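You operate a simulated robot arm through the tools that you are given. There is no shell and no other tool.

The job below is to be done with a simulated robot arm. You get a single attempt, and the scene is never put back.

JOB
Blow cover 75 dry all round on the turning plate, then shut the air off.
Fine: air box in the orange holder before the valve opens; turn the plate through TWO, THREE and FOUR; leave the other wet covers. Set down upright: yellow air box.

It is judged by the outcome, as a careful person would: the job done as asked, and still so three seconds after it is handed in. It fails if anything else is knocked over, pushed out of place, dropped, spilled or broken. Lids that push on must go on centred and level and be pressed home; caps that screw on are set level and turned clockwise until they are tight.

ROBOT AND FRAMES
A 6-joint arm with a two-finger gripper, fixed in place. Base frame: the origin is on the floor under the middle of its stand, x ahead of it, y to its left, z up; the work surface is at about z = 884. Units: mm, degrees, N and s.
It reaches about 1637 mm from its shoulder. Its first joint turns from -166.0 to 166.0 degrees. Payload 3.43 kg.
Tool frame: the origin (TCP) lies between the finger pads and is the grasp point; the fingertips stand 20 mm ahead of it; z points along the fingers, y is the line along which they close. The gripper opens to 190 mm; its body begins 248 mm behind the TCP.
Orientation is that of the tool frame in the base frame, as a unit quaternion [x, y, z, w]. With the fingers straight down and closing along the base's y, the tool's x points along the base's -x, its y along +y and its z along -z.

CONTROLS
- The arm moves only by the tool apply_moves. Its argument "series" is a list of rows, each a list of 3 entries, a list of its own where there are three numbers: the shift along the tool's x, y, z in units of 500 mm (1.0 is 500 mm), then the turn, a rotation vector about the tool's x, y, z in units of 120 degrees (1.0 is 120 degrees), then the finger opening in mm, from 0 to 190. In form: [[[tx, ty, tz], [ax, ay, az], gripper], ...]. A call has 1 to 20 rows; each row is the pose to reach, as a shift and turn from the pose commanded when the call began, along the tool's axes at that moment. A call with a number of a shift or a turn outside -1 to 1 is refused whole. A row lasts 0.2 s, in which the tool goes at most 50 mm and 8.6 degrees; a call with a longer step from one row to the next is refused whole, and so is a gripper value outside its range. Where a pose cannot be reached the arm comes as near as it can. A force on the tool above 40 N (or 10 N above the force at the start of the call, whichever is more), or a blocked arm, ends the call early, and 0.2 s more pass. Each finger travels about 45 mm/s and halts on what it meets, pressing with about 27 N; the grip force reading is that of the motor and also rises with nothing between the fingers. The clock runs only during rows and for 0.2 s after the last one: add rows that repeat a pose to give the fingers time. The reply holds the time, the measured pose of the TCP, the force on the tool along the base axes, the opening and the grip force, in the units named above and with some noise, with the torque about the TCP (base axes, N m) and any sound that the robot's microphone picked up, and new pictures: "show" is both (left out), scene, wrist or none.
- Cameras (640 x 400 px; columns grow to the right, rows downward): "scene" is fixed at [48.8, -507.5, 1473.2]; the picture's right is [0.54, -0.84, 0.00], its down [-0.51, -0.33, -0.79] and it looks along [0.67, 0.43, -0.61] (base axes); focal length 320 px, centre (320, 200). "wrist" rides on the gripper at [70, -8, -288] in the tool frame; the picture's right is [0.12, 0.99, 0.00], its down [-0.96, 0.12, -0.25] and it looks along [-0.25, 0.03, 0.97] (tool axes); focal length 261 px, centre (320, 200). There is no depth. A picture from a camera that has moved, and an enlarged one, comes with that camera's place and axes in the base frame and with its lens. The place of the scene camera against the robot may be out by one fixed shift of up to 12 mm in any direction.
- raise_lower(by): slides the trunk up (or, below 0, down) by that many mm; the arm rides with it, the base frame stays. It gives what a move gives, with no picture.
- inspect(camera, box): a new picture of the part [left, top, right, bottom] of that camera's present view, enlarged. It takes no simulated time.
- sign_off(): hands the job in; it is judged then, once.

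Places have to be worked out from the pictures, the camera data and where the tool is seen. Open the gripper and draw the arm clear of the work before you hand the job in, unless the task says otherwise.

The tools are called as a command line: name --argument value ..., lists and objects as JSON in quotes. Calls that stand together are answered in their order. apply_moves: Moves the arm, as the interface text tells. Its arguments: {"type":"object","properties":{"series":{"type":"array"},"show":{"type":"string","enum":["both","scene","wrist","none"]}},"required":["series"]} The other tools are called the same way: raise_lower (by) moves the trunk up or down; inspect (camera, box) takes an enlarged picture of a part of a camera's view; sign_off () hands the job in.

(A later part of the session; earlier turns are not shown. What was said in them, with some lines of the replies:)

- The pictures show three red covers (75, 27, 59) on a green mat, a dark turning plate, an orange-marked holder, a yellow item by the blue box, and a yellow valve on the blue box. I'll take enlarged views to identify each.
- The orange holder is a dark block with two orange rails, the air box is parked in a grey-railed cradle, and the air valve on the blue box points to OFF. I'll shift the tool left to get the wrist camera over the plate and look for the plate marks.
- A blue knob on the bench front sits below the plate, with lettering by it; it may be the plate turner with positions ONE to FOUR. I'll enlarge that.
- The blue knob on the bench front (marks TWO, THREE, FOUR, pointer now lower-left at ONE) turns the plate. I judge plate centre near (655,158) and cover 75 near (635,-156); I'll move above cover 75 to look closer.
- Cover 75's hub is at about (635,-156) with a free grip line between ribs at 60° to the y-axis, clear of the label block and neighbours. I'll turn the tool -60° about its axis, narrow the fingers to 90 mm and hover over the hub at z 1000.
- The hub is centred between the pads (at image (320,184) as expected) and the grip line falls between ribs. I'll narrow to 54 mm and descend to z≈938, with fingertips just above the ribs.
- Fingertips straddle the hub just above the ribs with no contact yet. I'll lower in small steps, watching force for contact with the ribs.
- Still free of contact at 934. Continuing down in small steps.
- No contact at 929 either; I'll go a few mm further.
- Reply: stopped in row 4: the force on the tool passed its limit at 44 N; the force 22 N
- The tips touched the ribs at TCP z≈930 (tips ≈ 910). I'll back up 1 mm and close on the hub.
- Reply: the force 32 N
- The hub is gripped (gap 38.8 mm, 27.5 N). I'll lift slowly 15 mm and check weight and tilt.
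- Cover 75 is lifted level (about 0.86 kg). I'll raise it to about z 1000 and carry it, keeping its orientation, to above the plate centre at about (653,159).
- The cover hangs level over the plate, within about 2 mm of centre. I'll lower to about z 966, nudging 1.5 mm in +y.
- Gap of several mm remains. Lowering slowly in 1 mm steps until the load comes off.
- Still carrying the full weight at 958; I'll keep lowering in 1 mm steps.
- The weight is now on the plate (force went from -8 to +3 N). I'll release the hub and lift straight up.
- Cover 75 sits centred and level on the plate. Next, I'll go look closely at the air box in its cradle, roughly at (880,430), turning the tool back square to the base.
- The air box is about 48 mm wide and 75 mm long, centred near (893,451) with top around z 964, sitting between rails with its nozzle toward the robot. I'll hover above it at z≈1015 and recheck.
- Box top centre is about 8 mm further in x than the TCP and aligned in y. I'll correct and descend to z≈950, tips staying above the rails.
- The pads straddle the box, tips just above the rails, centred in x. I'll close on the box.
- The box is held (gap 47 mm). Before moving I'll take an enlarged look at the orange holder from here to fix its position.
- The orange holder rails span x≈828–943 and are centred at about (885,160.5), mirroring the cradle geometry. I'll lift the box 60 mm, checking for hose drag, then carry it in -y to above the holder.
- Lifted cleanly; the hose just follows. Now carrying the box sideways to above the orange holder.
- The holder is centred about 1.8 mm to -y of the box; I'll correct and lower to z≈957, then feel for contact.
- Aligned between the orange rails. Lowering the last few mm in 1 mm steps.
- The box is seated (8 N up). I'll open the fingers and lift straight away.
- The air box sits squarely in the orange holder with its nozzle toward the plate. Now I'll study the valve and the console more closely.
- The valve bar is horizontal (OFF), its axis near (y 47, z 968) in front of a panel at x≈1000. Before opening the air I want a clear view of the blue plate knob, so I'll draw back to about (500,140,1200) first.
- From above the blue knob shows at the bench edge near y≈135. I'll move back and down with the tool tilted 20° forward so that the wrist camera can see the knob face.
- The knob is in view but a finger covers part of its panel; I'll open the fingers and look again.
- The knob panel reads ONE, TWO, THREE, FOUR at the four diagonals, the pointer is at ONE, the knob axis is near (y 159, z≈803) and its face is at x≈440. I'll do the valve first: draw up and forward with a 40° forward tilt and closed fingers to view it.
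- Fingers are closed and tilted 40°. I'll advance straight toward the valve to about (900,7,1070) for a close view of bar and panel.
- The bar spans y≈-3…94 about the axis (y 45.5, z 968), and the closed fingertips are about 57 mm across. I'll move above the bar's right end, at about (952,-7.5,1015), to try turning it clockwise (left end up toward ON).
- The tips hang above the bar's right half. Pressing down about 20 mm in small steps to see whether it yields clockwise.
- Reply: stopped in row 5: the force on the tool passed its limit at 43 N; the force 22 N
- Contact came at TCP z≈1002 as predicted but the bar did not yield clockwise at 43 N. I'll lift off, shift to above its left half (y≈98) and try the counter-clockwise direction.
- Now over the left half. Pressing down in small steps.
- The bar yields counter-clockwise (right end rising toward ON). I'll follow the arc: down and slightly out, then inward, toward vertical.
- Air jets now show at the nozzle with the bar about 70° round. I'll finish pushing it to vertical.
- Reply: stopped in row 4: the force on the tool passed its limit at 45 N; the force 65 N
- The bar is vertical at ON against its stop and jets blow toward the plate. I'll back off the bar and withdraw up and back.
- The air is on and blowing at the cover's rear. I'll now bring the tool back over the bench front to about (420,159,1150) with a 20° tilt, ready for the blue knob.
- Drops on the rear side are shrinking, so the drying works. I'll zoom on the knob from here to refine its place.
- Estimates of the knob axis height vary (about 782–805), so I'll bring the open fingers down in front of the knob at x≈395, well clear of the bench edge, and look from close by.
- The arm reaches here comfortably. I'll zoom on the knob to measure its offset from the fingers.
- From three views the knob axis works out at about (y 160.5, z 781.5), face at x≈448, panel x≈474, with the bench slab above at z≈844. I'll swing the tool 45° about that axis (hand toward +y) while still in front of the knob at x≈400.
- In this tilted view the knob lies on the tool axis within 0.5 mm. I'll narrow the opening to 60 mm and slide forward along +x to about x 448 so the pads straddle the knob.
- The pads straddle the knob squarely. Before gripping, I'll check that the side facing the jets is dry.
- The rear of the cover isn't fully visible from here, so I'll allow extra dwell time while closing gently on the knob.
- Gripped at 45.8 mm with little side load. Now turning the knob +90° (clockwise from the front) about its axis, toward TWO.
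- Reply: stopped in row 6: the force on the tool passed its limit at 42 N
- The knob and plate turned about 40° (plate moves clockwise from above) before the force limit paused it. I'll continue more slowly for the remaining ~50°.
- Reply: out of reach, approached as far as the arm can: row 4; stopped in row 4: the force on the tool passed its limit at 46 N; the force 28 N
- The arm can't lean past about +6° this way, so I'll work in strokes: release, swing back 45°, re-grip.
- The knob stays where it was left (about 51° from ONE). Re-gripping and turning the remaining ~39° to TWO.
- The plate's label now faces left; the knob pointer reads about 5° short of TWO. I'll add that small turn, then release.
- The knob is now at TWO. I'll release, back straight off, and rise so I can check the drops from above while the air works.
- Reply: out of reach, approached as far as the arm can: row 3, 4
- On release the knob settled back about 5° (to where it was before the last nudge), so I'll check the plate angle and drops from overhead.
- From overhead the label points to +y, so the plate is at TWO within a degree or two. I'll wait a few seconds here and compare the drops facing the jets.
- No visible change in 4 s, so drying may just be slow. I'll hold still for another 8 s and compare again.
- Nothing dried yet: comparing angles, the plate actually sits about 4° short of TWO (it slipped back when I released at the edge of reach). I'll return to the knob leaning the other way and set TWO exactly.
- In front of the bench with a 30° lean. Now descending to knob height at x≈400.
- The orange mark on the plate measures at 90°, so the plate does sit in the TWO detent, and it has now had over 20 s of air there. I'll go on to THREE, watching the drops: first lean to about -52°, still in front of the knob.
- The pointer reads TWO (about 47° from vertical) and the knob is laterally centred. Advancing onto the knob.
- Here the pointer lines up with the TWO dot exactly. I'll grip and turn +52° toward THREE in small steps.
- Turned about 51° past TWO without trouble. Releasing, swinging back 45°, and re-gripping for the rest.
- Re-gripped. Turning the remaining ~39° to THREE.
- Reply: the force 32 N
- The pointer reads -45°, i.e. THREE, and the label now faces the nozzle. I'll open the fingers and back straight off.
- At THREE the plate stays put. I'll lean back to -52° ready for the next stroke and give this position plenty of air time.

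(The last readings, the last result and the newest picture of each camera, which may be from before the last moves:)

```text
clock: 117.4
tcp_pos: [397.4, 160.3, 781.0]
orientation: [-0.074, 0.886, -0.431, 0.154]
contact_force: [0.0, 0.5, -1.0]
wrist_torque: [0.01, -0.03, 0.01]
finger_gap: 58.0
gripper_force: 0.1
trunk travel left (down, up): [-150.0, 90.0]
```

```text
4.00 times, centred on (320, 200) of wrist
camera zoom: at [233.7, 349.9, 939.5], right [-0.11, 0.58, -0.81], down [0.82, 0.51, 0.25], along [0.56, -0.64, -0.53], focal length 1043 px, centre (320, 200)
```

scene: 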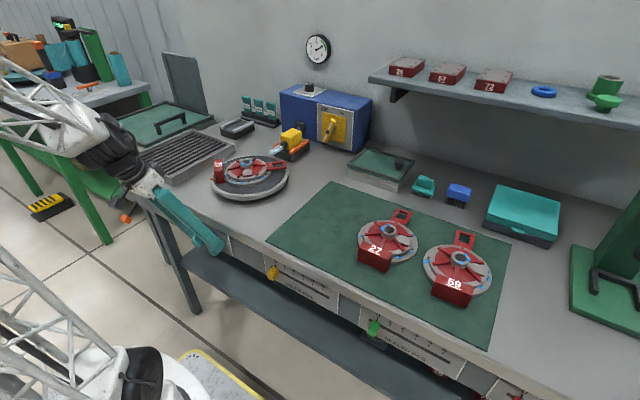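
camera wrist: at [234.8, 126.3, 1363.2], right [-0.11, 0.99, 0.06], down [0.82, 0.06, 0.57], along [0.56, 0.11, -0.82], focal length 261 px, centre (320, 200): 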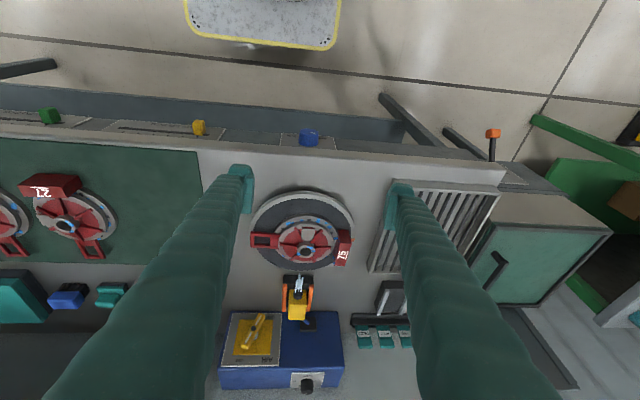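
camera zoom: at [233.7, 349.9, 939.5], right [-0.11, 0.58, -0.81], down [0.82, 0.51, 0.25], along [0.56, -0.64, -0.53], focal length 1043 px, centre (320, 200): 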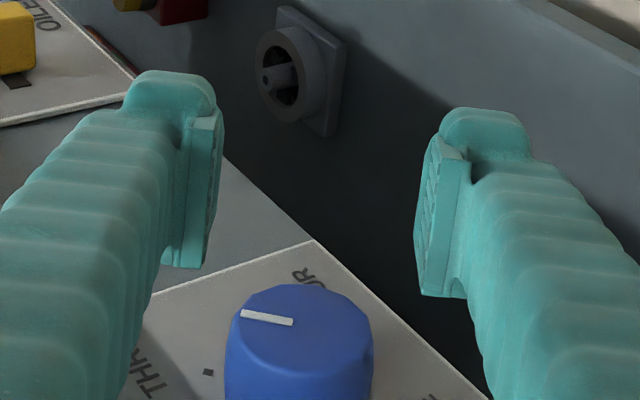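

Pointer is at THREE (-45°). The drops still look the same, so I'll give this side another 8 s before moving on.

apply_moves --series '[[[0, 0, 0], [0, 0, 0], 58], [[0, 0, 0], [0, 0, 0], 58], [[0, 0, 0], [0, 0, 0], 58], [[0, 0, 0], [0, 0, 0], 58], [[0, 0, 0], [0, 0, 0], 58], [[0, 0, 0], [0, 0, 0], 58], [[0, 0, 0], [0, 0, 0], 58], [[0, 0, 0], [0, 0, 0], 58], [[0, 0, 0], [0, 0, 0], 58], [[0, 0, 0], [0, 0, 0], 58], [[0, 0, 0], [0, 0, 0], 58], [[0, 0, 0], [0, 0, 0], 58], [[0, 0, 0], [0, 0, 0], 58], [[0, 0, 0], [0, 0, 0], 58], [[0, 0, 0], [0, 0, 0], 58], [[0, 0, 0], [0, 0, 0], 58], [[0, 0, 0], [0, 0, 0], 58], [[0, 0, 0], [0, 0, 0], 58], [[0, 0, 0], [0, 0, 0], 58], [[0, 0, 0], [0, 0, 0], 58]]' --show "none"

apply_moves --series '[[[0, 0, 0], [0, 0, 0], 58], [[0, 0, 0], [0, 0, 0], 58], [[0, 0, 0], [0, 0, 0], 58], [[0, 0, 0], [0, 0, 0], 58], [[0, 0, 0], [0, 0, 0], 58], [[0, 0, 0], [0, 0, 0], 58], [[0, 0, 0], [0, 0, 0], 58], [[0, 0, 0], [0, 0, 0], 58], [[0, 0, 0], [0, 0, 0], 58], [[0, 0, 0], [0, 0, 0], 58], [[-0.03, 0, 0.0109], [0, 0, 0], 58], [[-0.06, 0, 0.0217], [0, 0, 0], 58], [[-0.08, 0, 0.029], [0, 0, 0], 58], [[-0.094, 0, 0.034], [0, 0, 0], 58], [[-0.094, 0, 0.034], [0, 0, 0], 58]]' --show "none"

inspect --camera "wrist" --box '[240, 150, 400, 250]'

inspect --camera "scene" --box '[205, 140, 301, 200]'

```text
clock: 121.6
tcp_pos: [397.2, 161.1, 780.3]
orientation: [-0.073, 0.886, -0.431, 0.154]
contact_force: [-0.6, 0.7, -0.9]
wrist_torque: [-0.02, 0.0, -0.02]
finger_gap: 57.8
gripper_force: 0.0
trunk travel left (down, up): [-150.0, 90.0]
```

```text
clock: 124.8
tcp_pos: [446.5, 160.1, 781.9]
orientation: [-0.073, 0.886, -0.432, 0.154]
contact_force: [-0.2, 0.1, 0.5]
wrist_torque: [-0.03, -0.02, 0.03]
finger_gap: 57.8
gripper_force: 0.0
trunk travel left (down, up): [-150.0, 90.0]
```

```text
4.00 times, centred on (320, 200) of wrist
camera zoom: at [283.8, 350.2, 939.7], right [-0.11, 0.58, -0.81], down [0.82, 0.51, 0.25], along [0.56, -0.64, -0.53], focal length 1043 px, centre (320, 200)
```

zoom: 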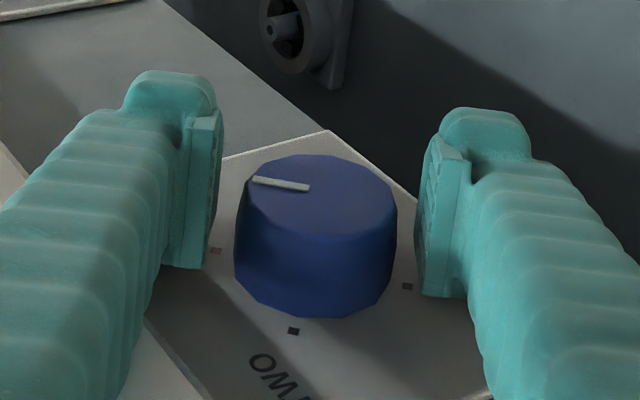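

```text
6.67 times, centred on (253, 170) of scene
camera zoom: at [48.8, -507.5, 1473.2], right [0.54, -0.84, 0.0], down [-0.51, -0.33, -0.79], along [0.67, 0.43, -0.61], focal length 2132 px, centre (767, 400)
```

zoom: 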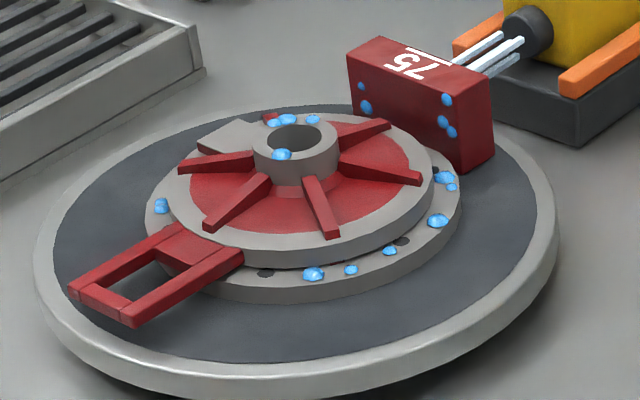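

About 17 s at THREE. Now gripping and turning on toward FOUR.

apply_moves --series '[[[0, 0, 0], [0, 0, 0], 50], [[0, 0, 0], [0, 0, 0], 40], [[0, 0, 0], [0, 0, 0], 30], [[0, 0, 0], [0, 0, 0], 30], [[0, 0, 0], [-0.034, 0, 0.0126], 30], [[0, 0, 0], [-0.068, 0, 0.0252], 30], [[0, 0, 0], [-0.102, 0, 0.0378], 30], [[0, 0, 0], [-0.136, 0, 0.0504], 30], [[0, 0, 0], [-0.17, 0, 0.063], 30], [[0, 0, 0], [-0.204, 0, 0.0756], 30], [[0, 0, 0], [-0.238, 0, 0.0882], 30], [[0, 0, 0], [-0.272, 0, 0.1008], 30], [[0, 0, 0], [-0.306, 0, 0.1134], 30], [[0, 0, 0], [-0.34, 0, 0.126], 30], [[0, 0, 0], [-0.374, 0, 0.1386], 30], [[0, 0, 0], [-0.39, 0, 0.1446], 30], [[0, 0, 0], [-0.39, 0, 0.1446], 30]]' --show "none"

inspect --camera "scene" --box '[205, 140, 301, 200]'

```text
clock: 128.4
tcp_pos: [447.6, 160.9, 780.7]
orientation: [0.001, 0.985, -0.017, 0.173]
contact_force: [2.5, -5.3, 7.0]
wrist_torque: [-0.03, -0.17, 0.19]
finger_gap: 46.0
gripper_force: 45.4
trunk travel left (down, up): [-150.0, 90.0]
```

```text
6.67 times, centred on (253, 170) of scene
camera zoom: at [48.8, -507.5, 1473.2], right [0.54, -0.84, 0.0], down [-0.51, -0.33, -0.79], along [0.67, 0.43, -0.61], focal length 2132 px, centre (767, 400)
```

zoom: 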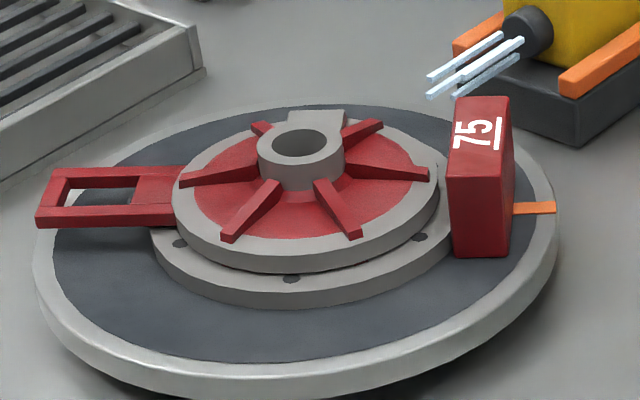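

All drops have vanished from cover 75, so it reads as dry. I'll still complete the turn to FOUR: release, swing back, re-grip.

apply_moves --series '[[[0, 0, 0], [0, 0, 0], 52], [[0, 0, 0], [0, 0, 0], 58], [[0, 0, 0], [0, 0, 0], 58], [[0, 0, 0], [0.0587, 0, -0.0213], 58], [[0, 0, 0], [0.1175, 0, -0.0427], 58], [[0, 0, 0], [0.1762, 0, -0.064], 58], [[0, 0, 0], [0.235, 0, -0.0853], 58], [[0, 0, 0], [0.2937, 0, -0.1067], 58], [[0, 0, 0], [0.3524, 0, -0.128], 58], [[0, 0, 0], [0.3524, 0, -0.128], 58], [[0, 0, 0], [0.3524, 0, -0.128], 50], [[0, 0, 0], [0.3524, 0, -0.128], 40], [[0, 0, 0], [0.3524, 0, -0.128], 30], [[0, 0, 0], [0.3524, 0, -0.128], 30]]' --show "none"

inspect --camera "wrist" --box '[240, 150, 400, 250]'

inspect --camera "scene" --box '[205, 140, 301, 200]'

```text
clock: 131.4
tcp_pos: [448.7, 160.4, 779.3]
orientation: [-0.065, 0.903, -0.394, 0.157]
contact_force: [3.0, 5.0, -22.3]
wrist_torque: [0.0, 0.32, 0.19]
finger_gap: 45.7
gripper_force: 44.9
trunk travel left (down, up): [-150.0, 90.0]
```

```text
4.00 times, centred on (320, 200) of wrist
camera zoom: at [284.6, 336.7, 954.1], right [-0.1, 0.65, -0.75], down [0.82, 0.48, 0.3], along [0.56, -0.59, -0.59], focal length 1043 px, centre (320, 200)
```

zoom: 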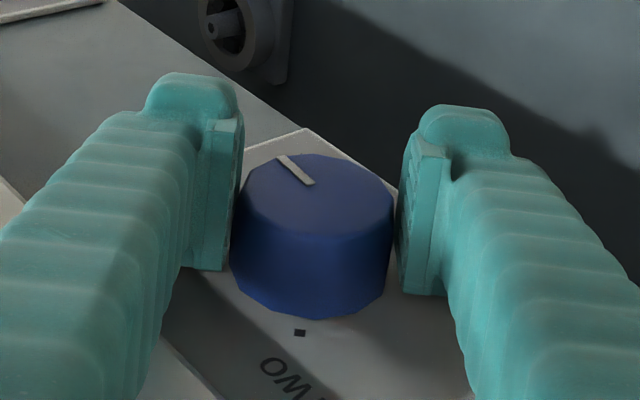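

```text
6.67 times, centred on (253, 170) of scene
camera zoom: at [48.8, -507.5, 1473.2], right [0.54, -0.84, 0.0], down [-0.51, -0.33, -0.79], along [0.67, 0.43, -0.61], focal length 2132 px, centre (767, 400)
```

zoom: 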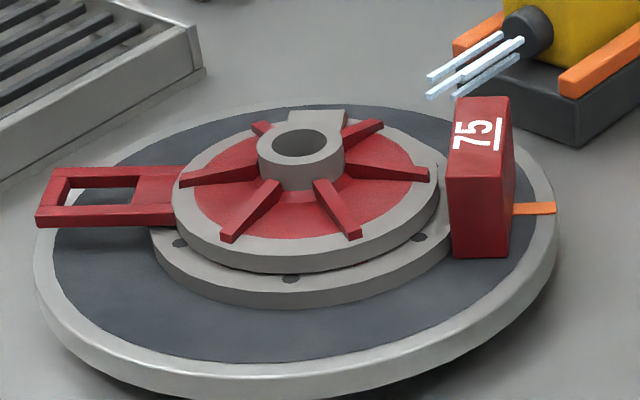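

The pointer is at about -95°; turning the last 40° to FOUR.

apply_moves --series '[[[0, 0, 0], [-0.034, 0, 0.0126], 30], [[0, 0, 0], [-0.068, 0, 0.0252], 30], [[0, 0, 0], [-0.102, 0, 0.0378], 30], [[0, 0, 0], [-0.136, 0, 0.0504], 30], [[0, 0, 0], [-0.17, 0, 0.063], 30], [[0, 0, 0], [-0.204, 0, 0.0756], 30], [[0, 0, 0], [-0.238, 0, 0.0882], 30], [[0, 0, 0], [-0.272, 0, 0.1008], 30], [[0, 0, 0], [-0.31, 0, 0.1145], 30], [[0, 0, 0], [-0.31, 0, 0.1145], 30]]' --show "none"

inspect --camera "wrist" --box '[240, 150, 400, 250]'

inspect --camera "scene" --box '[205, 140, 301, 200]'

```text
clock: 132.1
tcp_pos: [447.4, 161.3, 780.0]
orientation: [-0.049, 0.933, -0.317, 0.164]
contact_force: [-1.2, 17.7, -25.6]
wrist_torque: [-0.06, 0.32, -0.12]
finger_gap: 45.6
gripper_force: 44.9
trunk travel left (down, up): [-150.0, 90.0]
stopped in row 3: the force on the tool passed its limit at 47 N (the readings are from after the stop); the commanded pose is now the measured one
```

```text
4.00 times, centred on (320, 200) of wrist
camera zoom: at [284.1, 305.3, 980.8], right [-0.1, 0.77, -0.63], down [0.82, 0.42, 0.38], along [0.56, -0.48, -0.67], focal length 1043 px, centre (320, 200)
```

zoom: 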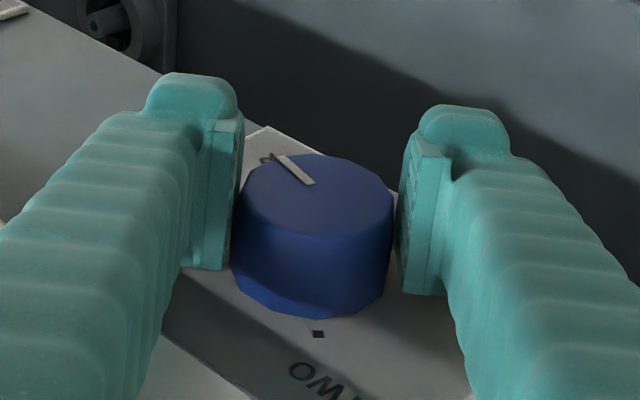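

```text
6.67 times, centred on (253, 170) of scene
camera zoom: at [48.8, -507.5, 1473.2], right [0.54, -0.84, 0.0], down [-0.51, -0.33, -0.79], along [0.67, 0.43, -0.61], focal length 2132 px, centre (767, 400)
```

zoom: 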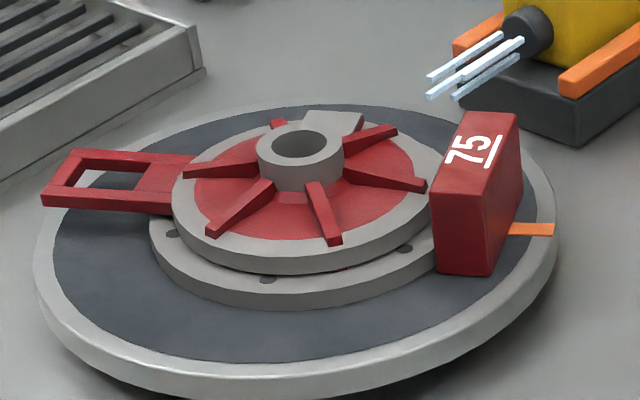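

It paused at a force limit about 10° along, with the knob pushing the tool sideways. I'll shift 1.5 mm that way to relieve it and continue the remaining ~30°.

apply_moves --series '[[[0, 0.0015, 0], [0, 0, 0], 30], [[0, 0.003, 0], [0, 0, 0], 30], [[0, 0.003, 0], [-0.03, 0, 0.0109], 30], [[0, 0.003, 0], [-0.06, 0, 0.0218], 30], [[0, 0.003, 0], [-0.09, 0, 0.0327], 30], [[0, 0.003, 0], [-0.12, 0, 0.0435], 30], [[0, 0.003, 0], [-0.15, 0, 0.0544], 30], [[0, 0.003, 0], [-0.18, 0, 0.0653], 30], [[0, 0.003, 0], [-0.21, 0, 0.0762], 30], [[0, 0.003, 0], [-0.235, 0, 0.0852], 30], [[0, 0.003, 0], [-0.235, 0, 0.0852], 30]]' --show "none"

inspect --camera "wrist" --box '[240, 150, 400, 250]'

inspect --camera "scene" --box '[205, 140, 301, 200]'

```text
clock: 134.5
tcp_pos: [446.9, 160.1, 779.3]
orientation: [-0.005, 0.982, -0.065, 0.174]
contact_force: [15.5, 16.8, -4.8]
wrist_torque: [0.04, 0.08, 0.3]
finger_gap: 45.4
gripper_force: 45.5
trunk travel left (down, up): [-150.0, 90.0]
```

```text
4.00 times, centred on (320, 200) of wrist
camera zoom: at [282.6, 186.0, 1024.7], right [-0.1, 0.98, -0.17], down [0.82, 0.18, 0.54], along [0.56, -0.08, -0.82], focal length 1043 px, centre (320, 200)
```

zoom: 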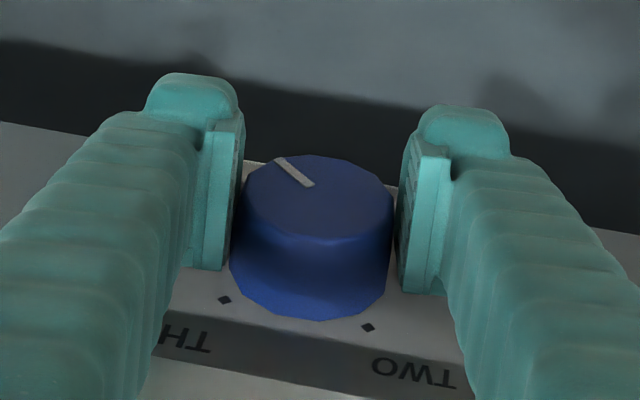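

```text
6.67 times, centred on (253, 170) of scene
camera zoom: at [48.8, -507.5, 1473.2], right [0.54, -0.84, 0.0], down [-0.51, -0.33, -0.79], along [0.67, 0.43, -0.61], focal length 2132 px, centre (767, 400)
```

zoom: 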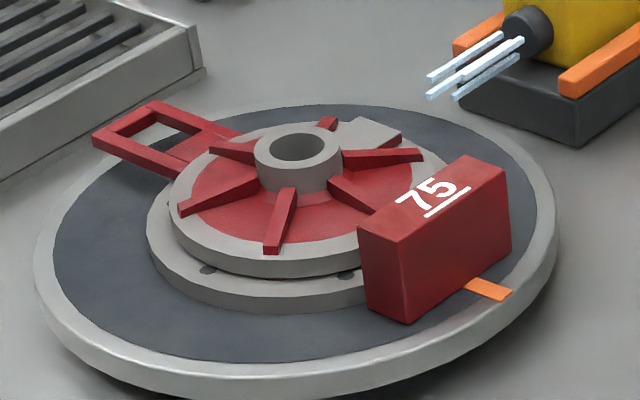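

The label now faces right; the orange mark measures about 3° short of FOUR. I'll add 4° and then release.

apply_moves --series '[[[0, 0, 0], [-0.016, 0, 0.0058], 30], [[0, 0, 0], [-0.033, 0, 0.012], 30], [[0, 0, 0], [-0.04, 0, 0.0145], 30], [[0, 0, 0], [-0.04, 0, 0.0145], 30]]' --show "none"

apply_moves --series '[[[0, 0, 0], [0, 0, 0], 50], [[0, 0, 0], [0, 0, 0], 56], [[0, 0, 0], [0, 0, 0], 60], [[0, 0, 0], [0, 0, 0], 60], [[0.03, 0, -0.011], [0, 0, 0], 60], [[0.0939, 0, -0.034], [0, 0, 0], 60], [[0.0939, 0, -0.034], [0, 0, 0], 60]]' --show "none"

inspect --camera "wrist" --box '[240, 170, 400, 270]'

inspect --camera "scene" --box '[205, 140, 301, 200]'

```text
clock: 135.5
tcp_pos: [446.4, 160.8, 779.4]
orientation: [0.002, 0.984, -0.021, 0.175]
contact_force: [12.9, 21.1, -13.0]
wrist_torque: [-0.01, 0.07, 0.34]
finger_gap: 45.4
gripper_force: 44.5
trunk travel left (down, up): [-150.0, 90.0]
```

```text
clock: 137.1
tcp_pos: [398.4, 162.0, 782.1]
orientation: [0.003, 0.985, -0.022, 0.172]
contact_force: [-0.4, 0.9, -0.9]
wrist_torque: [0.0, 0.02, -0.01]
finger_gap: 60.1
gripper_force: 0.0
out of reach, approached as far as the arm can: row 6, 7
trunk travel left (down, up): [-150.0, 90.0]
```

```text
4.00 times, centred on (320, 220) of wrist
camera zoom: at [234.7, 166.4, 1029.3], right [-0.1, 0.99, -0.08], down [0.82, 0.13, 0.55], along [0.56, -0.01, -0.83], focal length 1043 px, centre (320, 120)
```

zoom: 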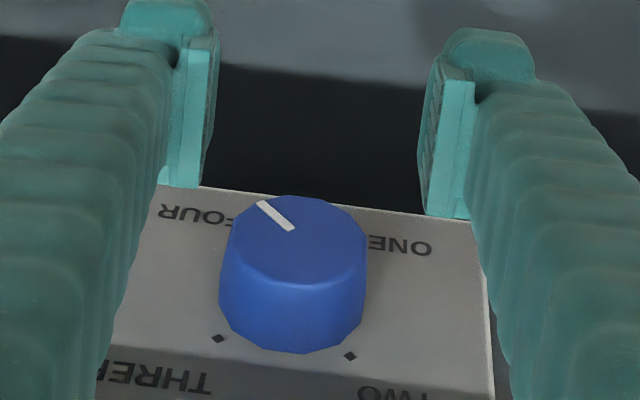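

```text
6.67 times, centred on (253, 170) of scene
camera zoom: at [48.8, -507.5, 1473.2], right [0.54, -0.84, 0.0], down [-0.51, -0.33, -0.79], along [0.67, 0.43, -0.61], focal length 2132 px, centre (767, 400)
```

zoom: 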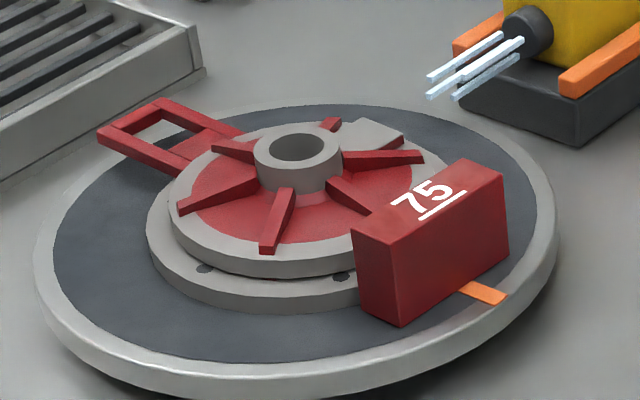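

The plate is at FOUR (pointer about -133°, mark within ~2°) and no drops remain visible. I'll rise clear of the bench front while the air keeps blowing.

apply_moves --series '[[[-0.0288, -0.0036, -0.08], [0, 0, 0], 60], [[-0.0576, -0.0072, -0.16], [0, 0, 0], 50], [[-0.0864, -0.0108, -0.24], [0, 0, 0], 40], [[-0.1153, -0.0144, -0.32], [0, 0, 0], 30], [[-0.1441, -0.018, -0.4], [0, 0, 0], 20], [[-0.1729, -0.0216, -0.48], [0, 0, 0], 10], [[-0.2017, -0.0252, -0.56], [0, 0, 0], 0], [[-0.2305, -0.0288, -0.6395], [0, 0, 0], 0], [[-0.2305, -0.0288, -0.6395], [0, 0, 0], 0]]' --show "both"

inspect --camera "wrist" --box '[220, 190, 420, 315]'

```text
clock: 139.1
tcp_pos: [398.6, 163.7, 1122.7]
orientation: [0.003, 0.984, -0.021, 0.175]
contact_force: [-1.1, 0.5, 0.2]
wrist_torque: [0.03, -0.01, 0.02]
finger_gap: 0.0
gripper_force: 26.5
trunk travel left (down, up): [-150.0, 90.0]
camera wrist: at [233.0, 166.8, 1369.2], right [-0.1, 0.99, -0.08], down [0.82, 0.13, 0.56], along [0.56, -0.01, -0.83], focal length 261 px, centre (320, 200)
```

scene: 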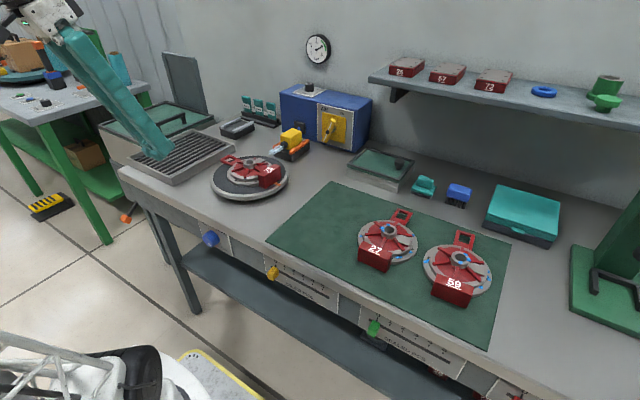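
wrist: 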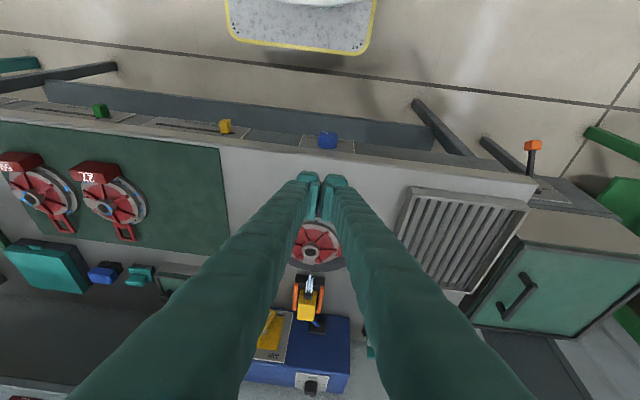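

```text
3.20 times, centred on (320, 252) of wrist
camera zoom: at [233.0, 166.8, 1369.2], right [-0.1, 0.99, -0.08], down [0.82, 0.13, 0.56], along [0.56, -0.01, -0.83], focal length 834 px, centre (320, 32)
```

zoom: 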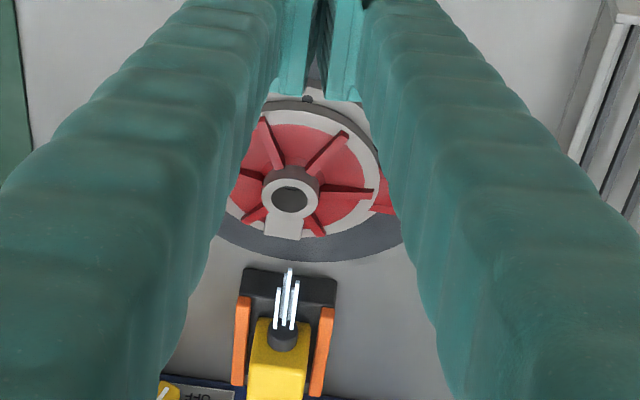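

Cover 75 looks dry all round and the other covers keep their drops. Now I'll carry the closed fingers back to the valve, tilting to 40°, stopping short at about (800,95,1150).

apply_moves --series '[[[-0.077, -0.013, 0.023], [-0.002, -0.0166, 0.0005], 0], [[-0.154, -0.026, 0.046], [-0.004, -0.0331, 0.001], 0], [[-0.232, -0.039, 0.069], [-0.006, -0.0497, 0.0014], 0], [[-0.309, -0.052, 0.092], [-0.008, -0.0663, 0.0018], 0], [[-0.386, -0.064, 0.116], [-0.0104, -0.0829, 0.0023], 0], [[-0.463, -0.077, 0.139], [-0.0125, -0.0994, 0.0027], 0], [[-0.541, -0.09, 0.162], [-0.0146, -0.116, 0.0032], 0], [[-0.618, -0.103, 0.185], [-0.0166, -0.1326, 0.0036], 0], [[-0.695, -0.116, 0.208], [-0.0187, -0.1491, 0.0041], 0], [[-0.7724, -0.1288, 0.2311], [-0.0208, -0.1657, 0.0045], 0], [[-0.7724, -0.1288, 0.2311], [-0.0208, -0.1657, 0.0045], 0]]' --show "both"

inspect --camera "wrist" --box '[240, 110, 400, 210]'

inspect --camera "scene" --box '[270, 80, 382, 150]'

```text
clock: 141.5
tcp_pos: [800.4, 93.7, 1148.2]
orientation: [-0.001, 0.94, 0.001, 0.342]
contact_force: [0.3, -0.2, -0.4]
wrist_torque: [-0.02, 0.04, -0.01]
finger_gap: 0.1
gripper_force: 27.2
trunk travel left (down, up): [-150.0, 90.0]
camera wrist: at [560.2, 84.2, 1324.4], right [-0.09, 0.99, -0.08], down [0.58, 0.12, 0.81], along [0.81, 0.03, -0.58], focal length 261 px, centre (320, 200)
```

scene: 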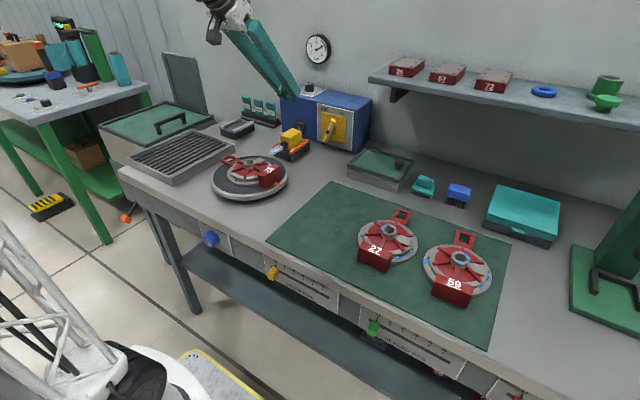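
wrist: 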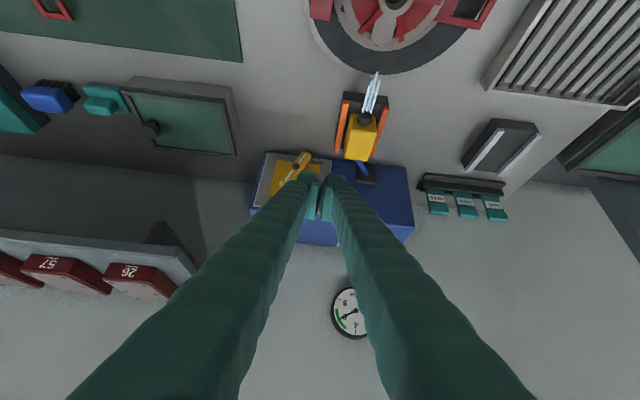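

```text
4.00 times, centred on (320, 160) of wrist
camera zoom: at [560.2, 84.2, 1324.4], right [-0.09, 0.99, -0.08], down [0.58, 0.12, 0.81], along [0.81, 0.03, -0.58], focal length 1043 px, centre (320, 360)
```

zoom: 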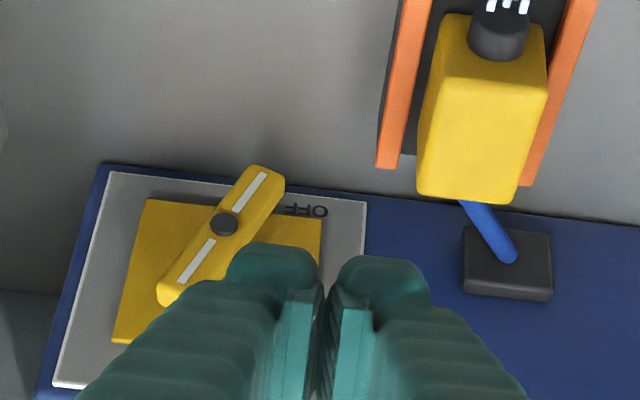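

```text
5.71 times, centred on (326, 115) of scene
camera zoom: at [48.8, -507.5, 1473.2], right [0.54, -0.84, 0.0], down [-0.51, -0.33, -0.79], along [0.67, 0.43, -0.61], focal length 1827 px, centre (286, 686)
```

zoom: 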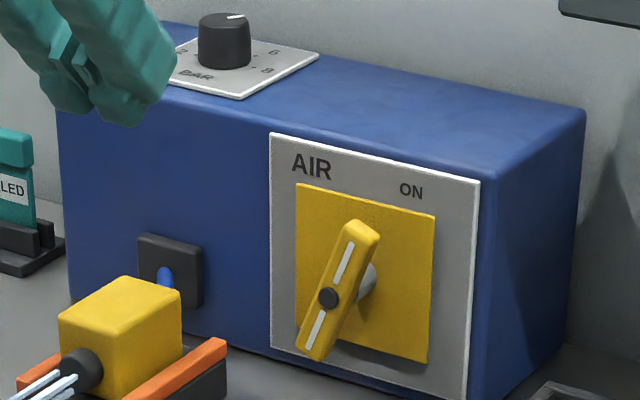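

The air valve still stands at ON, with its upper end leaning right. I'll bring the closed tips to the left of the bar's upper half at about (952,92,1022).

apply_moves --series '[[[-0.02, -0.001, 0.07], [0, 0, 0], 0], [[-0.04, -0.0014, 0.14], [0, 0, 0], 0], [[-0.06, -0.002, 0.21], [0, 0, 0], 0], [[-0.08, -0.003, 0.285], [0, 0, 0], 0], [[-0.0998, -0.0034, 0.3528], [0, 0, 0], 0], [[-0.0702, -0.0034, 0.388], [0, 0, 0], 0], [[-0.0702, -0.0034, 0.388], [0, 0, 0], 0]]' --show "none"

inspect --camera "wrist" --box '[220, 120, 420, 245]'

inspect --camera "scene" --box '[270, 80, 382, 150]'

```text
clock: 143.1
tcp_pos: [949.9, 93.7, 1023.1]
orientation: [-0.001, 0.94, 0.001, 0.342]
contact_force: [-0.1, -0.5, -0.5]
wrist_torque: [0.01, 0.02, 0.01]
finger_gap: 0.0
gripper_force: 26.6
trunk travel left (down, up): [-150.0, 90.0]
```

```text
3.20 times, centred on (320, 182) of wrist
camera zoom: at [711.6, 83.9, 1197.8], right [-0.09, 0.99, -0.08], down [0.58, 0.12, 0.81], along [0.81, 0.03, -0.58], focal length 834 px, centre (320, 256)
```

zoom: 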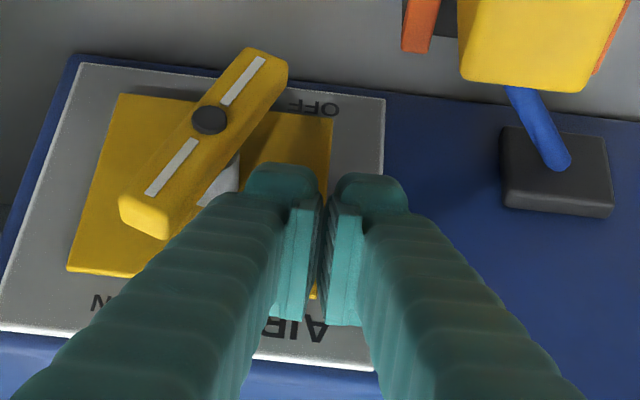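

```text
5.71 times, centred on (326, 115) of scene
camera zoom: at [48.8, -507.5, 1473.2], right [0.54, -0.84, 0.0], down [-0.51, -0.33, -0.79], along [0.67, 0.43, -0.61], focal length 1827 px, centre (286, 686)
```

zoom: 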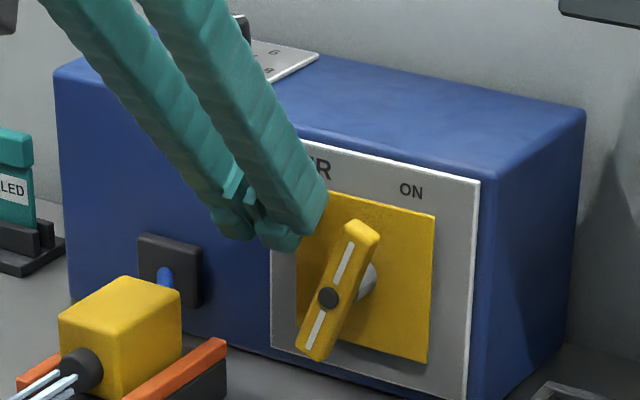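

I'll now push the upper end to the right and down along its arc, turning it clockwise back toward OFF.

apply_moves --series '[[[-0.0095, -0.02, -0.0051], [0, 0, 0], 0], [[-0.0095, -0.04, -0.0051], [0, 0, 0], 0], [[-0.0095, -0.0584, -0.0051], [0, 0, 0], 0], [[-0.0068, -0.0685, -0.0018], [0, 0, 0], 0], [[-0.0041, -0.0786, 0.0014], [0, 0, 0], 0], [[-0.0002, -0.0862, 0.006], [0, 0, 0], 0], [[0.0037, -0.0938, 0.0107], [0, 0, 0], 0], [[0.0087, -0.0996, 0.0167], [0, 0, 0], 0], [[0.0137, -0.1054, 0.0227], [0, 0, 0], 0], [[0.0137, -0.1054, 0.0227], [0, 0, 0], 0]]' --show "none"

inspect --camera "scene" --box '[270, 80, 382, 150]'

inspect --camera "wrist" --box '[220, 120, 420, 245]'

```text
clock: 145.3
tcp_pos: [952.5, 40.1, 1011.1]
orientation: [-0.001, 0.94, 0.001, 0.342]
contact_force: [1.7, -0.6, 4.2]
wrist_torque: [-0.1, 0.03, 0.02]
finger_gap: 0.0
gripper_force: 26.6
trunk travel left (down, up): [-150.0, 90.0]
```

```text
5.71 times, centred on (326, 115) of scene
camera zoom: at [48.8, -507.5, 1473.2], right [0.54, -0.84, 0.0], down [-0.51, -0.33, -0.79], along [0.67, 0.43, -0.61], focal length 1827 px, centre (286, 686)
```

zoom: 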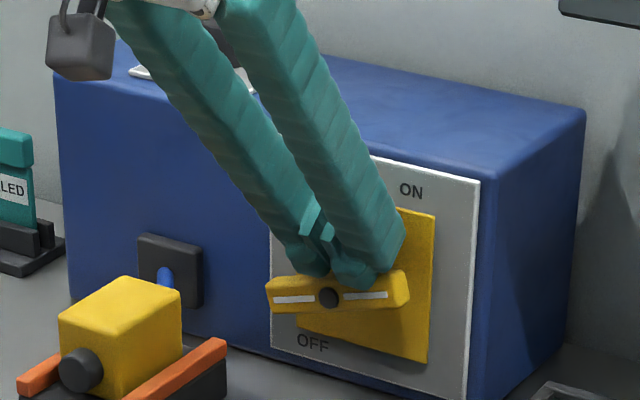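

```text
3.20 times, centred on (320, 182) of wrist
camera zoom: at [713.8, 30.6, 1185.9], right [-0.09, 0.99, -0.08], down [0.58, 0.12, 0.81], along [0.81, 0.03, -0.58], focal length 834 px, centre (320, 256)
```

zoom: 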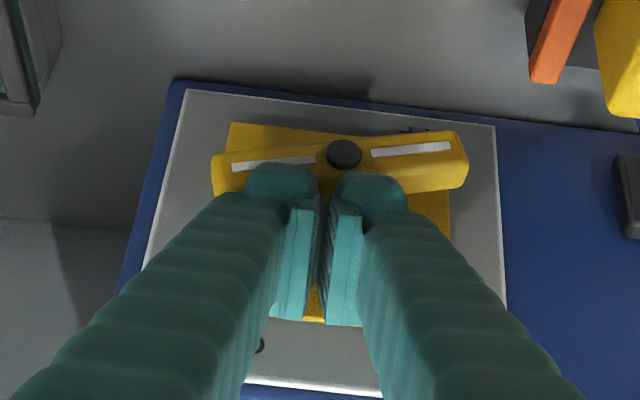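

The jets have stopped; the bar is about 15° from horizontal. I'll press the right half down the last bit to seat it at OFF.

apply_moves --series '[[[0.0039, -0.024, 0.0046], [0, 0, 0], 0], [[0.0077, -0.04, 0.0092], [0, 0, 0], 0], [[0.0103, -0.05, 0.0123], [0, 0, 0], 0], [[0.0122, -0.05, 0.0146], [0, 0, 0], 0], [[0.0135, -0.05, 0.0161], [0, 0, 0], 0]]' --show "none"

inspect --camera "scene" --box '[270, 80, 382, 150]'

inspect --camera "wrist" --box '[220, 120, 420, 245]'

```text
clock: 146.5
tcp_pos: [952.7, 15.1, 1003.8]
orientation: [0.0, 0.939, 0.0, 0.344]
contact_force: [-2.2, 10.1, 33.6]
wrist_torque: [0.3, 0.17, 0.0]
finger_gap: 6.0
gripper_force: 34.2
trunk travel left (down, up): [-150.0, 90.0]
```

```text
5.71 times, centred on (326, 115) of scene
camera zoom: at [48.8, -507.5, 1473.2], right [0.54, -0.84, 0.0], down [-0.51, -0.33, -0.79], along [0.67, 0.43, -0.61], focal length 1827 px, centre (286, 686)
```

zoom: 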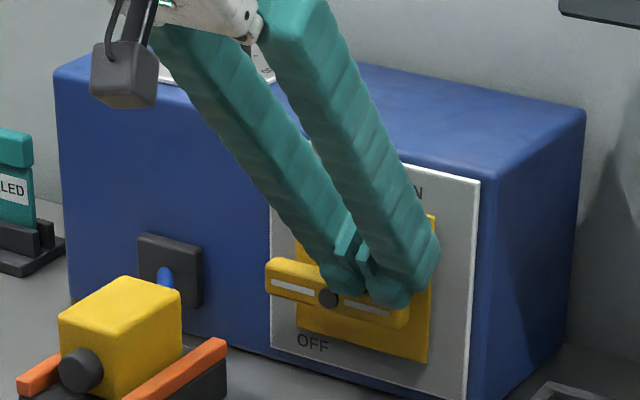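

```text
3.20 times, centred on (320, 182) of wrist
camera zoom: at [713.2, 5.9, 1178.1], right [-0.09, 0.99, -0.08], down [0.57, 0.12, 0.81], along [0.81, 0.03, -0.58], focal length 834 px, centre (320, 256)
```

zoom: 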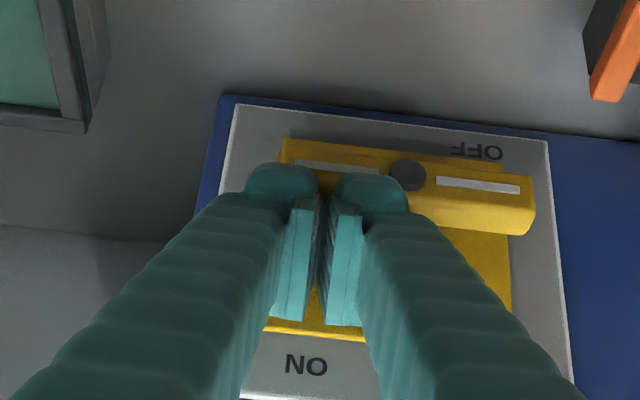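

The bar is back horizontal at OFF with the jets gone. I'll lift off and withdraw up and back.

apply_moves --series '[[[-0.0129, 0, -0.0153], [0, 0, 0], 0], [[-0.03, 0, -0.04], [0, 0, 0], 0], [[-0.03, 0, -0.12], [0, 0, 0], 0], [[-0.03, 0, -0.2], [0, 0, 0], 0], [[-0.03, 0, -0.28], [0, 0, 0], 0], [[-0.03, 0, -0.36], [0, 0, 0], 0], [[-0.03, 0, -0.44], [0, 0, 0], 0], [[-0.03, 0, -0.5], [0, 0, 0], 0], [[-0.03, 0, -0.5], [0, 0, 0], 0]]' --show "both"

inspect --camera "scene" --box '[195, 80, 387, 200]'

inspect --camera "scene" --box '[310, 100, 366, 155]'

inspect --camera "wrist" --box '[220, 0, 460, 150]'

```text
clock: 148.5
tcp_pos: [803.3, 15.8, 1202.4]
orientation: [-0.001, 0.94, 0.001, 0.342]
contact_force: [-0.6, -0.5, 0.1]
wrist_torque: [0.06, -0.01, 0.01]
finger_gap: 0.1
gripper_force: 34.4
trunk travel left (down, up): [-150.0, 90.0]
camera wrist: at [564.5, 6.4, 1378.7], right [-0.09, 0.99, -0.08], down [0.58, 0.12, 0.81], along [0.81, 0.03, -0.58], focal length 261 px, centre (320, 200)
```

scene: 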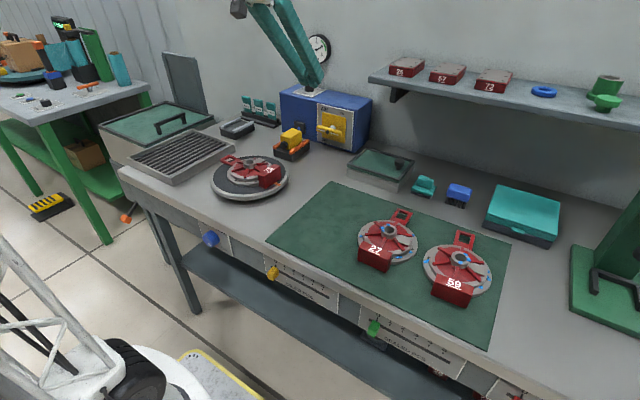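
wrist: 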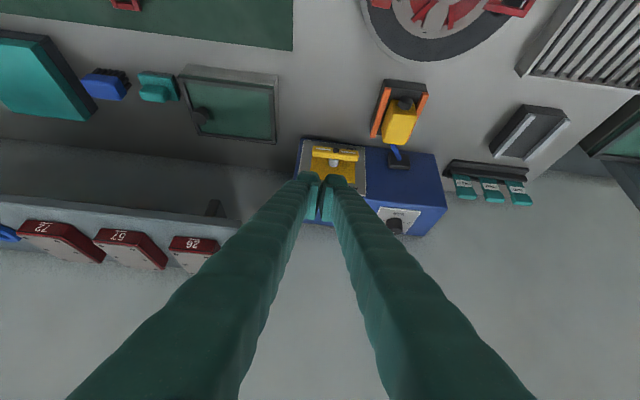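

```text
3.33 times, centred on (291, 140) of scene
camera zoom: at [48.8, -507.5, 1473.2], right [0.54, -0.84, 0.0], down [-0.51, -0.33, -0.79], along [0.67, 0.43, -0.61], focal length 1066 px, centre (417, 400)
```

zoom: 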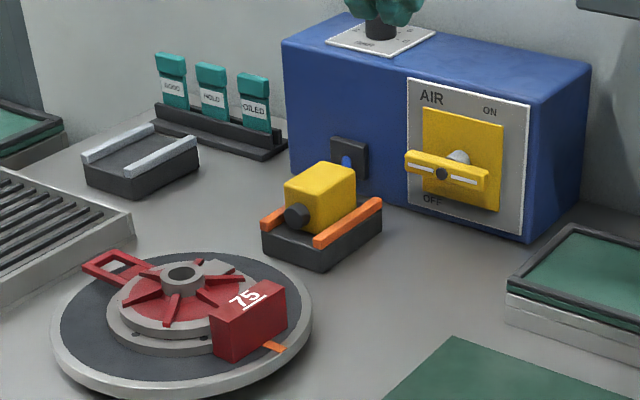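

```text
7.27 times, centred on (338, 128) of scene
camera zoom: at [48.8, -507.5, 1473.2], right [0.54, -0.84, 0.0], down [-0.51, -0.33, -0.79], along [0.67, 0.43, -0.61], focal length 2326 px, centre (189, 727)
```

zoom: 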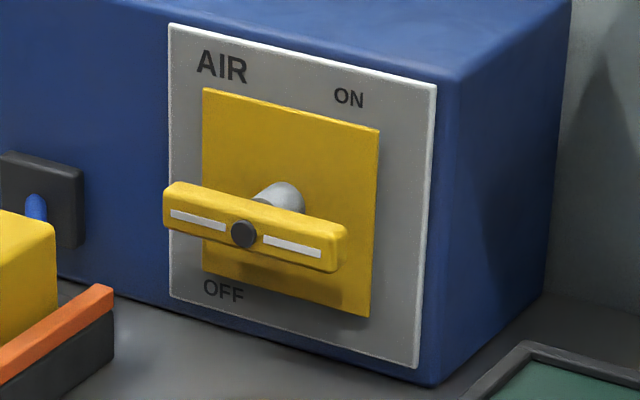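

```text
2.67 times, centred on (340, 75) of wrist
camera zoom: at [564.5, 6.4, 1378.7], right [-0.09, 0.99, -0.08], down [0.58, 0.12, 0.81], along [0.81, 0.03, -0.58], focal length 695 px, centre (267, 533)
```

zoom: 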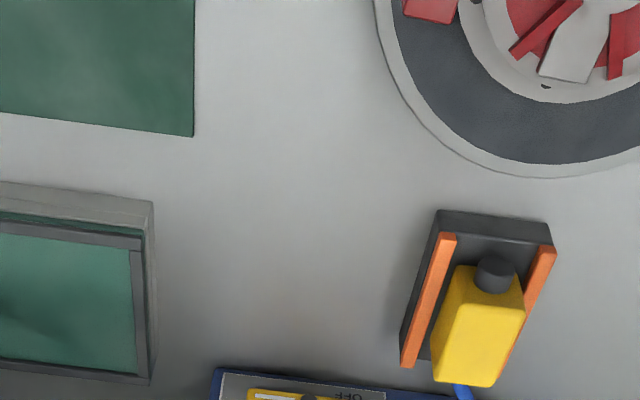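

Valve is OFF as at the start and the air box sits upright in its holder. I'll draw back to the overhead pose, opening the gripper, for a last check of the cover and plate.

apply_moves --series '[[[0.05, 0.038, -0.035], [0, 0.048, 0], 20], [[0.1, 0.076, -0.07], [0, 0.096, 0], 40], [[0.15, 0.114, -0.105], [0, 0.144, 0], 60], [[0.2, 0.152, -0.14], [0, 0.192, 0], 80], [[0.25, 0.19, -0.175], [0, 0.24, 0], 100], [[0.3, 0.228, -0.21], [0, 0.288, 0], 120], [[0.355, 0.266, -0.2458], [0, 0.3333, 0], 140], [[0.355, 0.266, -0.2458], [0, 0.3333, 0], 150], [[0.355, 0.266, -0.2458], [0, 0.3333, 0], 150]]' --show "both"

inspect --camera "wrist" --box '[240, 130, 400, 260]'

inspect --camera "scene" --box '[270, 170, 510, 320]'

inspect --camera "scene" --box '[185, 215, 249, 255]'

```text
clock: 150.5
tcp_pos: [589.9, 146.4, 1182.7]
orientation: [-0.001, 1.0, 0.001, -0.001]
contact_force: [0.1, -0.1, 0.8]
wrist_torque: [0.0, 0.0, -0.01]
finger_gap: 150.2
gripper_force: 0.1
trunk travel left (down, up): [-150.0, 90.0]
camera wrist: at [519.5, 136.8, 1469.6], right [-0.12, 0.99, 0.0], down [0.96, 0.12, 0.25], along [0.24, 0.03, -0.97], focal length 261 px, centre (320, 200)
```

scene: 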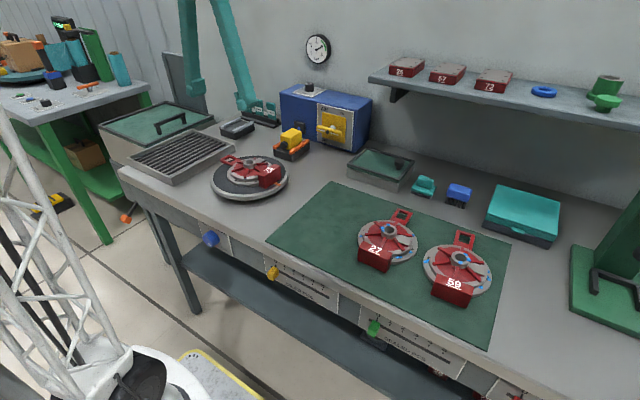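
wrist: 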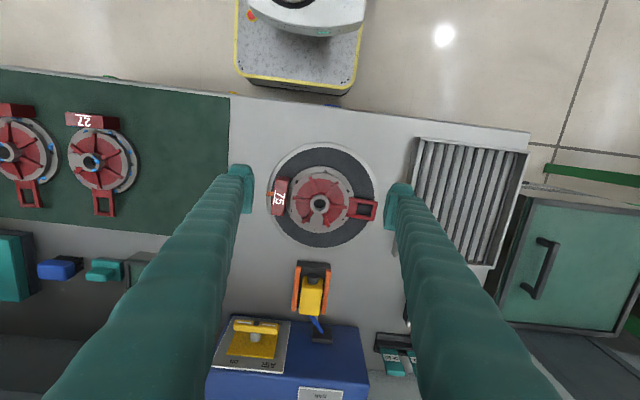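

```text
3.08 times, centred on (320, 195) of wrist
camera zoom: at [519.5, 136.8, 1469.6], right [-0.12, 0.99, 0.0], down [0.96, 0.12, 0.25], along [0.24, 0.03, -0.97], focal length 802 px, centre (320, 215)
```

zoom: 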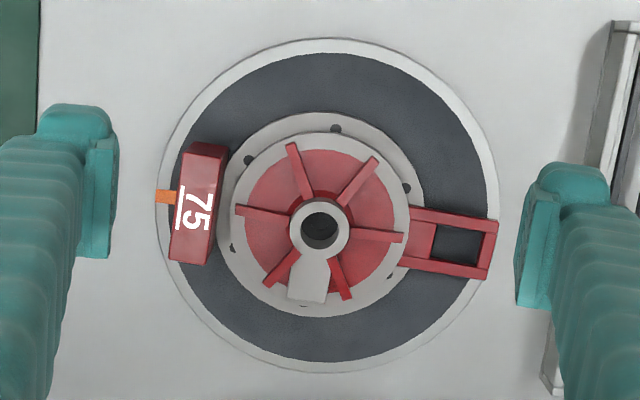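

```text
2.67 times, centred on (390, 245) of scene
camera zoom: at [48.8, -507.5, 1473.2], right [0.54, -0.84, 0.0], down [-0.51, -0.33, -0.79], along [0.67, 0.43, -0.61], focal length 853 px, centre (133, 80)
```

zoom: 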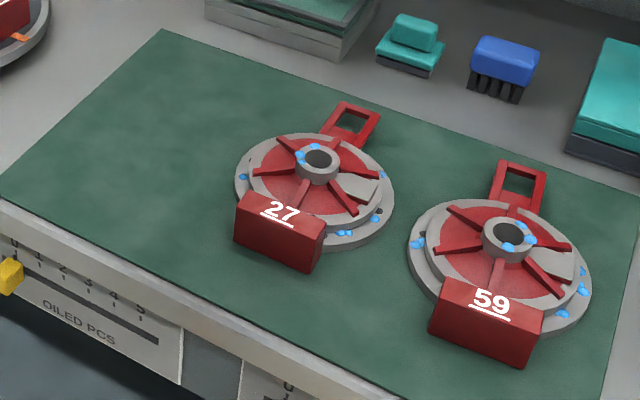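

```text
10.00 times, centred on (217, 235) of scene
camera zoom: at [48.8, -507.5, 1473.2], right [0.54, -0.84, 0.0], down [-0.51, -0.33, -0.79], along [0.67, 0.43, -0.61], focal length 3198 px, centre (1350, -150)
```

zoom: 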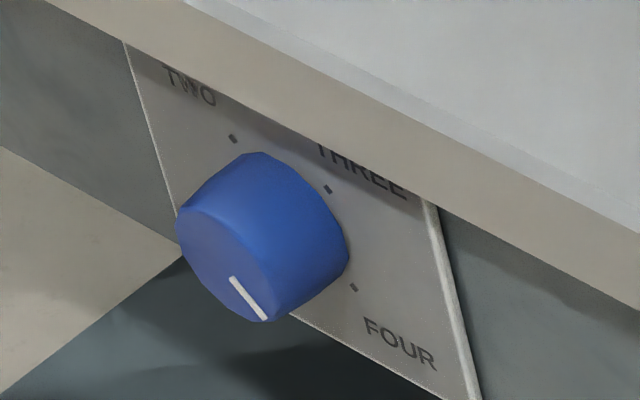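

Overhead view confirms cover 75 is drop-free all round with the plate at FOUR, covers 27 and 59 untouched and still wet, and the air off. I'll draw the open gripper further back and up before handing in.

apply_moves --series '[[[0.05, -0.03, -0.04], [0, 0, 0], 150], [[0.11, -0.07, -0.08], [0, 0, 0], 150], [[0.17, -0.12, -0.11], [0, 0, 0], 150], [[0.22, -0.17, -0.13], [0, 0, 0], 150], [[0.25, -0.22, -0.14], [0, 0, 0], 150], [[0.25, -0.22, -0.14], [0, 0, 0], 150]]' --show "scene"

```text
clock: 151.9
tcp_pos: [463.1, 37.0, 1250.3]
orientation: [-0.001, 1.0, 0.001, 0.0]
contact_force: [-0.4, 0.1, -0.1]
wrist_torque: [0.0, -0.02, 0.02]
finger_gap: 149.8
gripper_force: 0.0
trunk travel left (down, up): [-150.0, 90.0]
```

scene: 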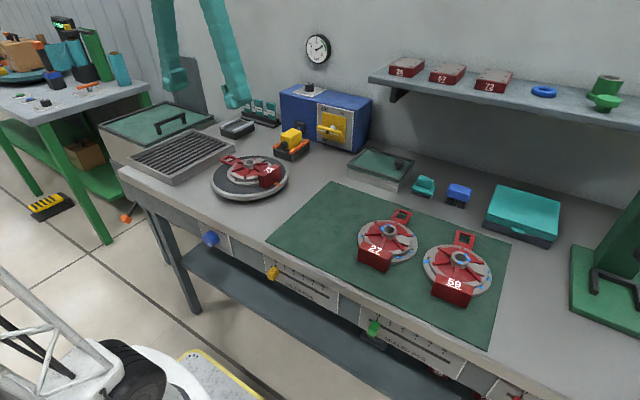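

The scene is calm: cover 75 is dry on the plate at FOUR, the valve is OFF, the air box is upright in the orange holder, and the arm is clear with the gripper open. Handing in.

sign_off

```text
The job is handed in.
```

Cover 75 is dry all round on the turning plate and the air is shut off. I handed the job in; no result came back, only that it was received.

- **Cover 75:** it sits level on the plate, about 3 mm off centre, with no drops visible from overhead. The drops did not shrink side by side. They all vanished together as the plate turned from THREE to FOUR.
- **Plate:** I turned it with the blue knob through TWO and THREE and left it at FOUR. The plate had at least about 10 seconds of air at each position, ONE included.
- **Air:** the air box was in the orange holder before I opened the valve. The lever is back at OFF and the jets have stopped.
- **Air box:** it stands upright in the orange holder. I did not return it to its grey cradle, as the job did not ask for that.
- **Other covers:** 27 and 59 have not moved and are still wet.

I first tried the valve the wrong way, and it stopped against its end without moving. The arm is drawn back with the gripper open.
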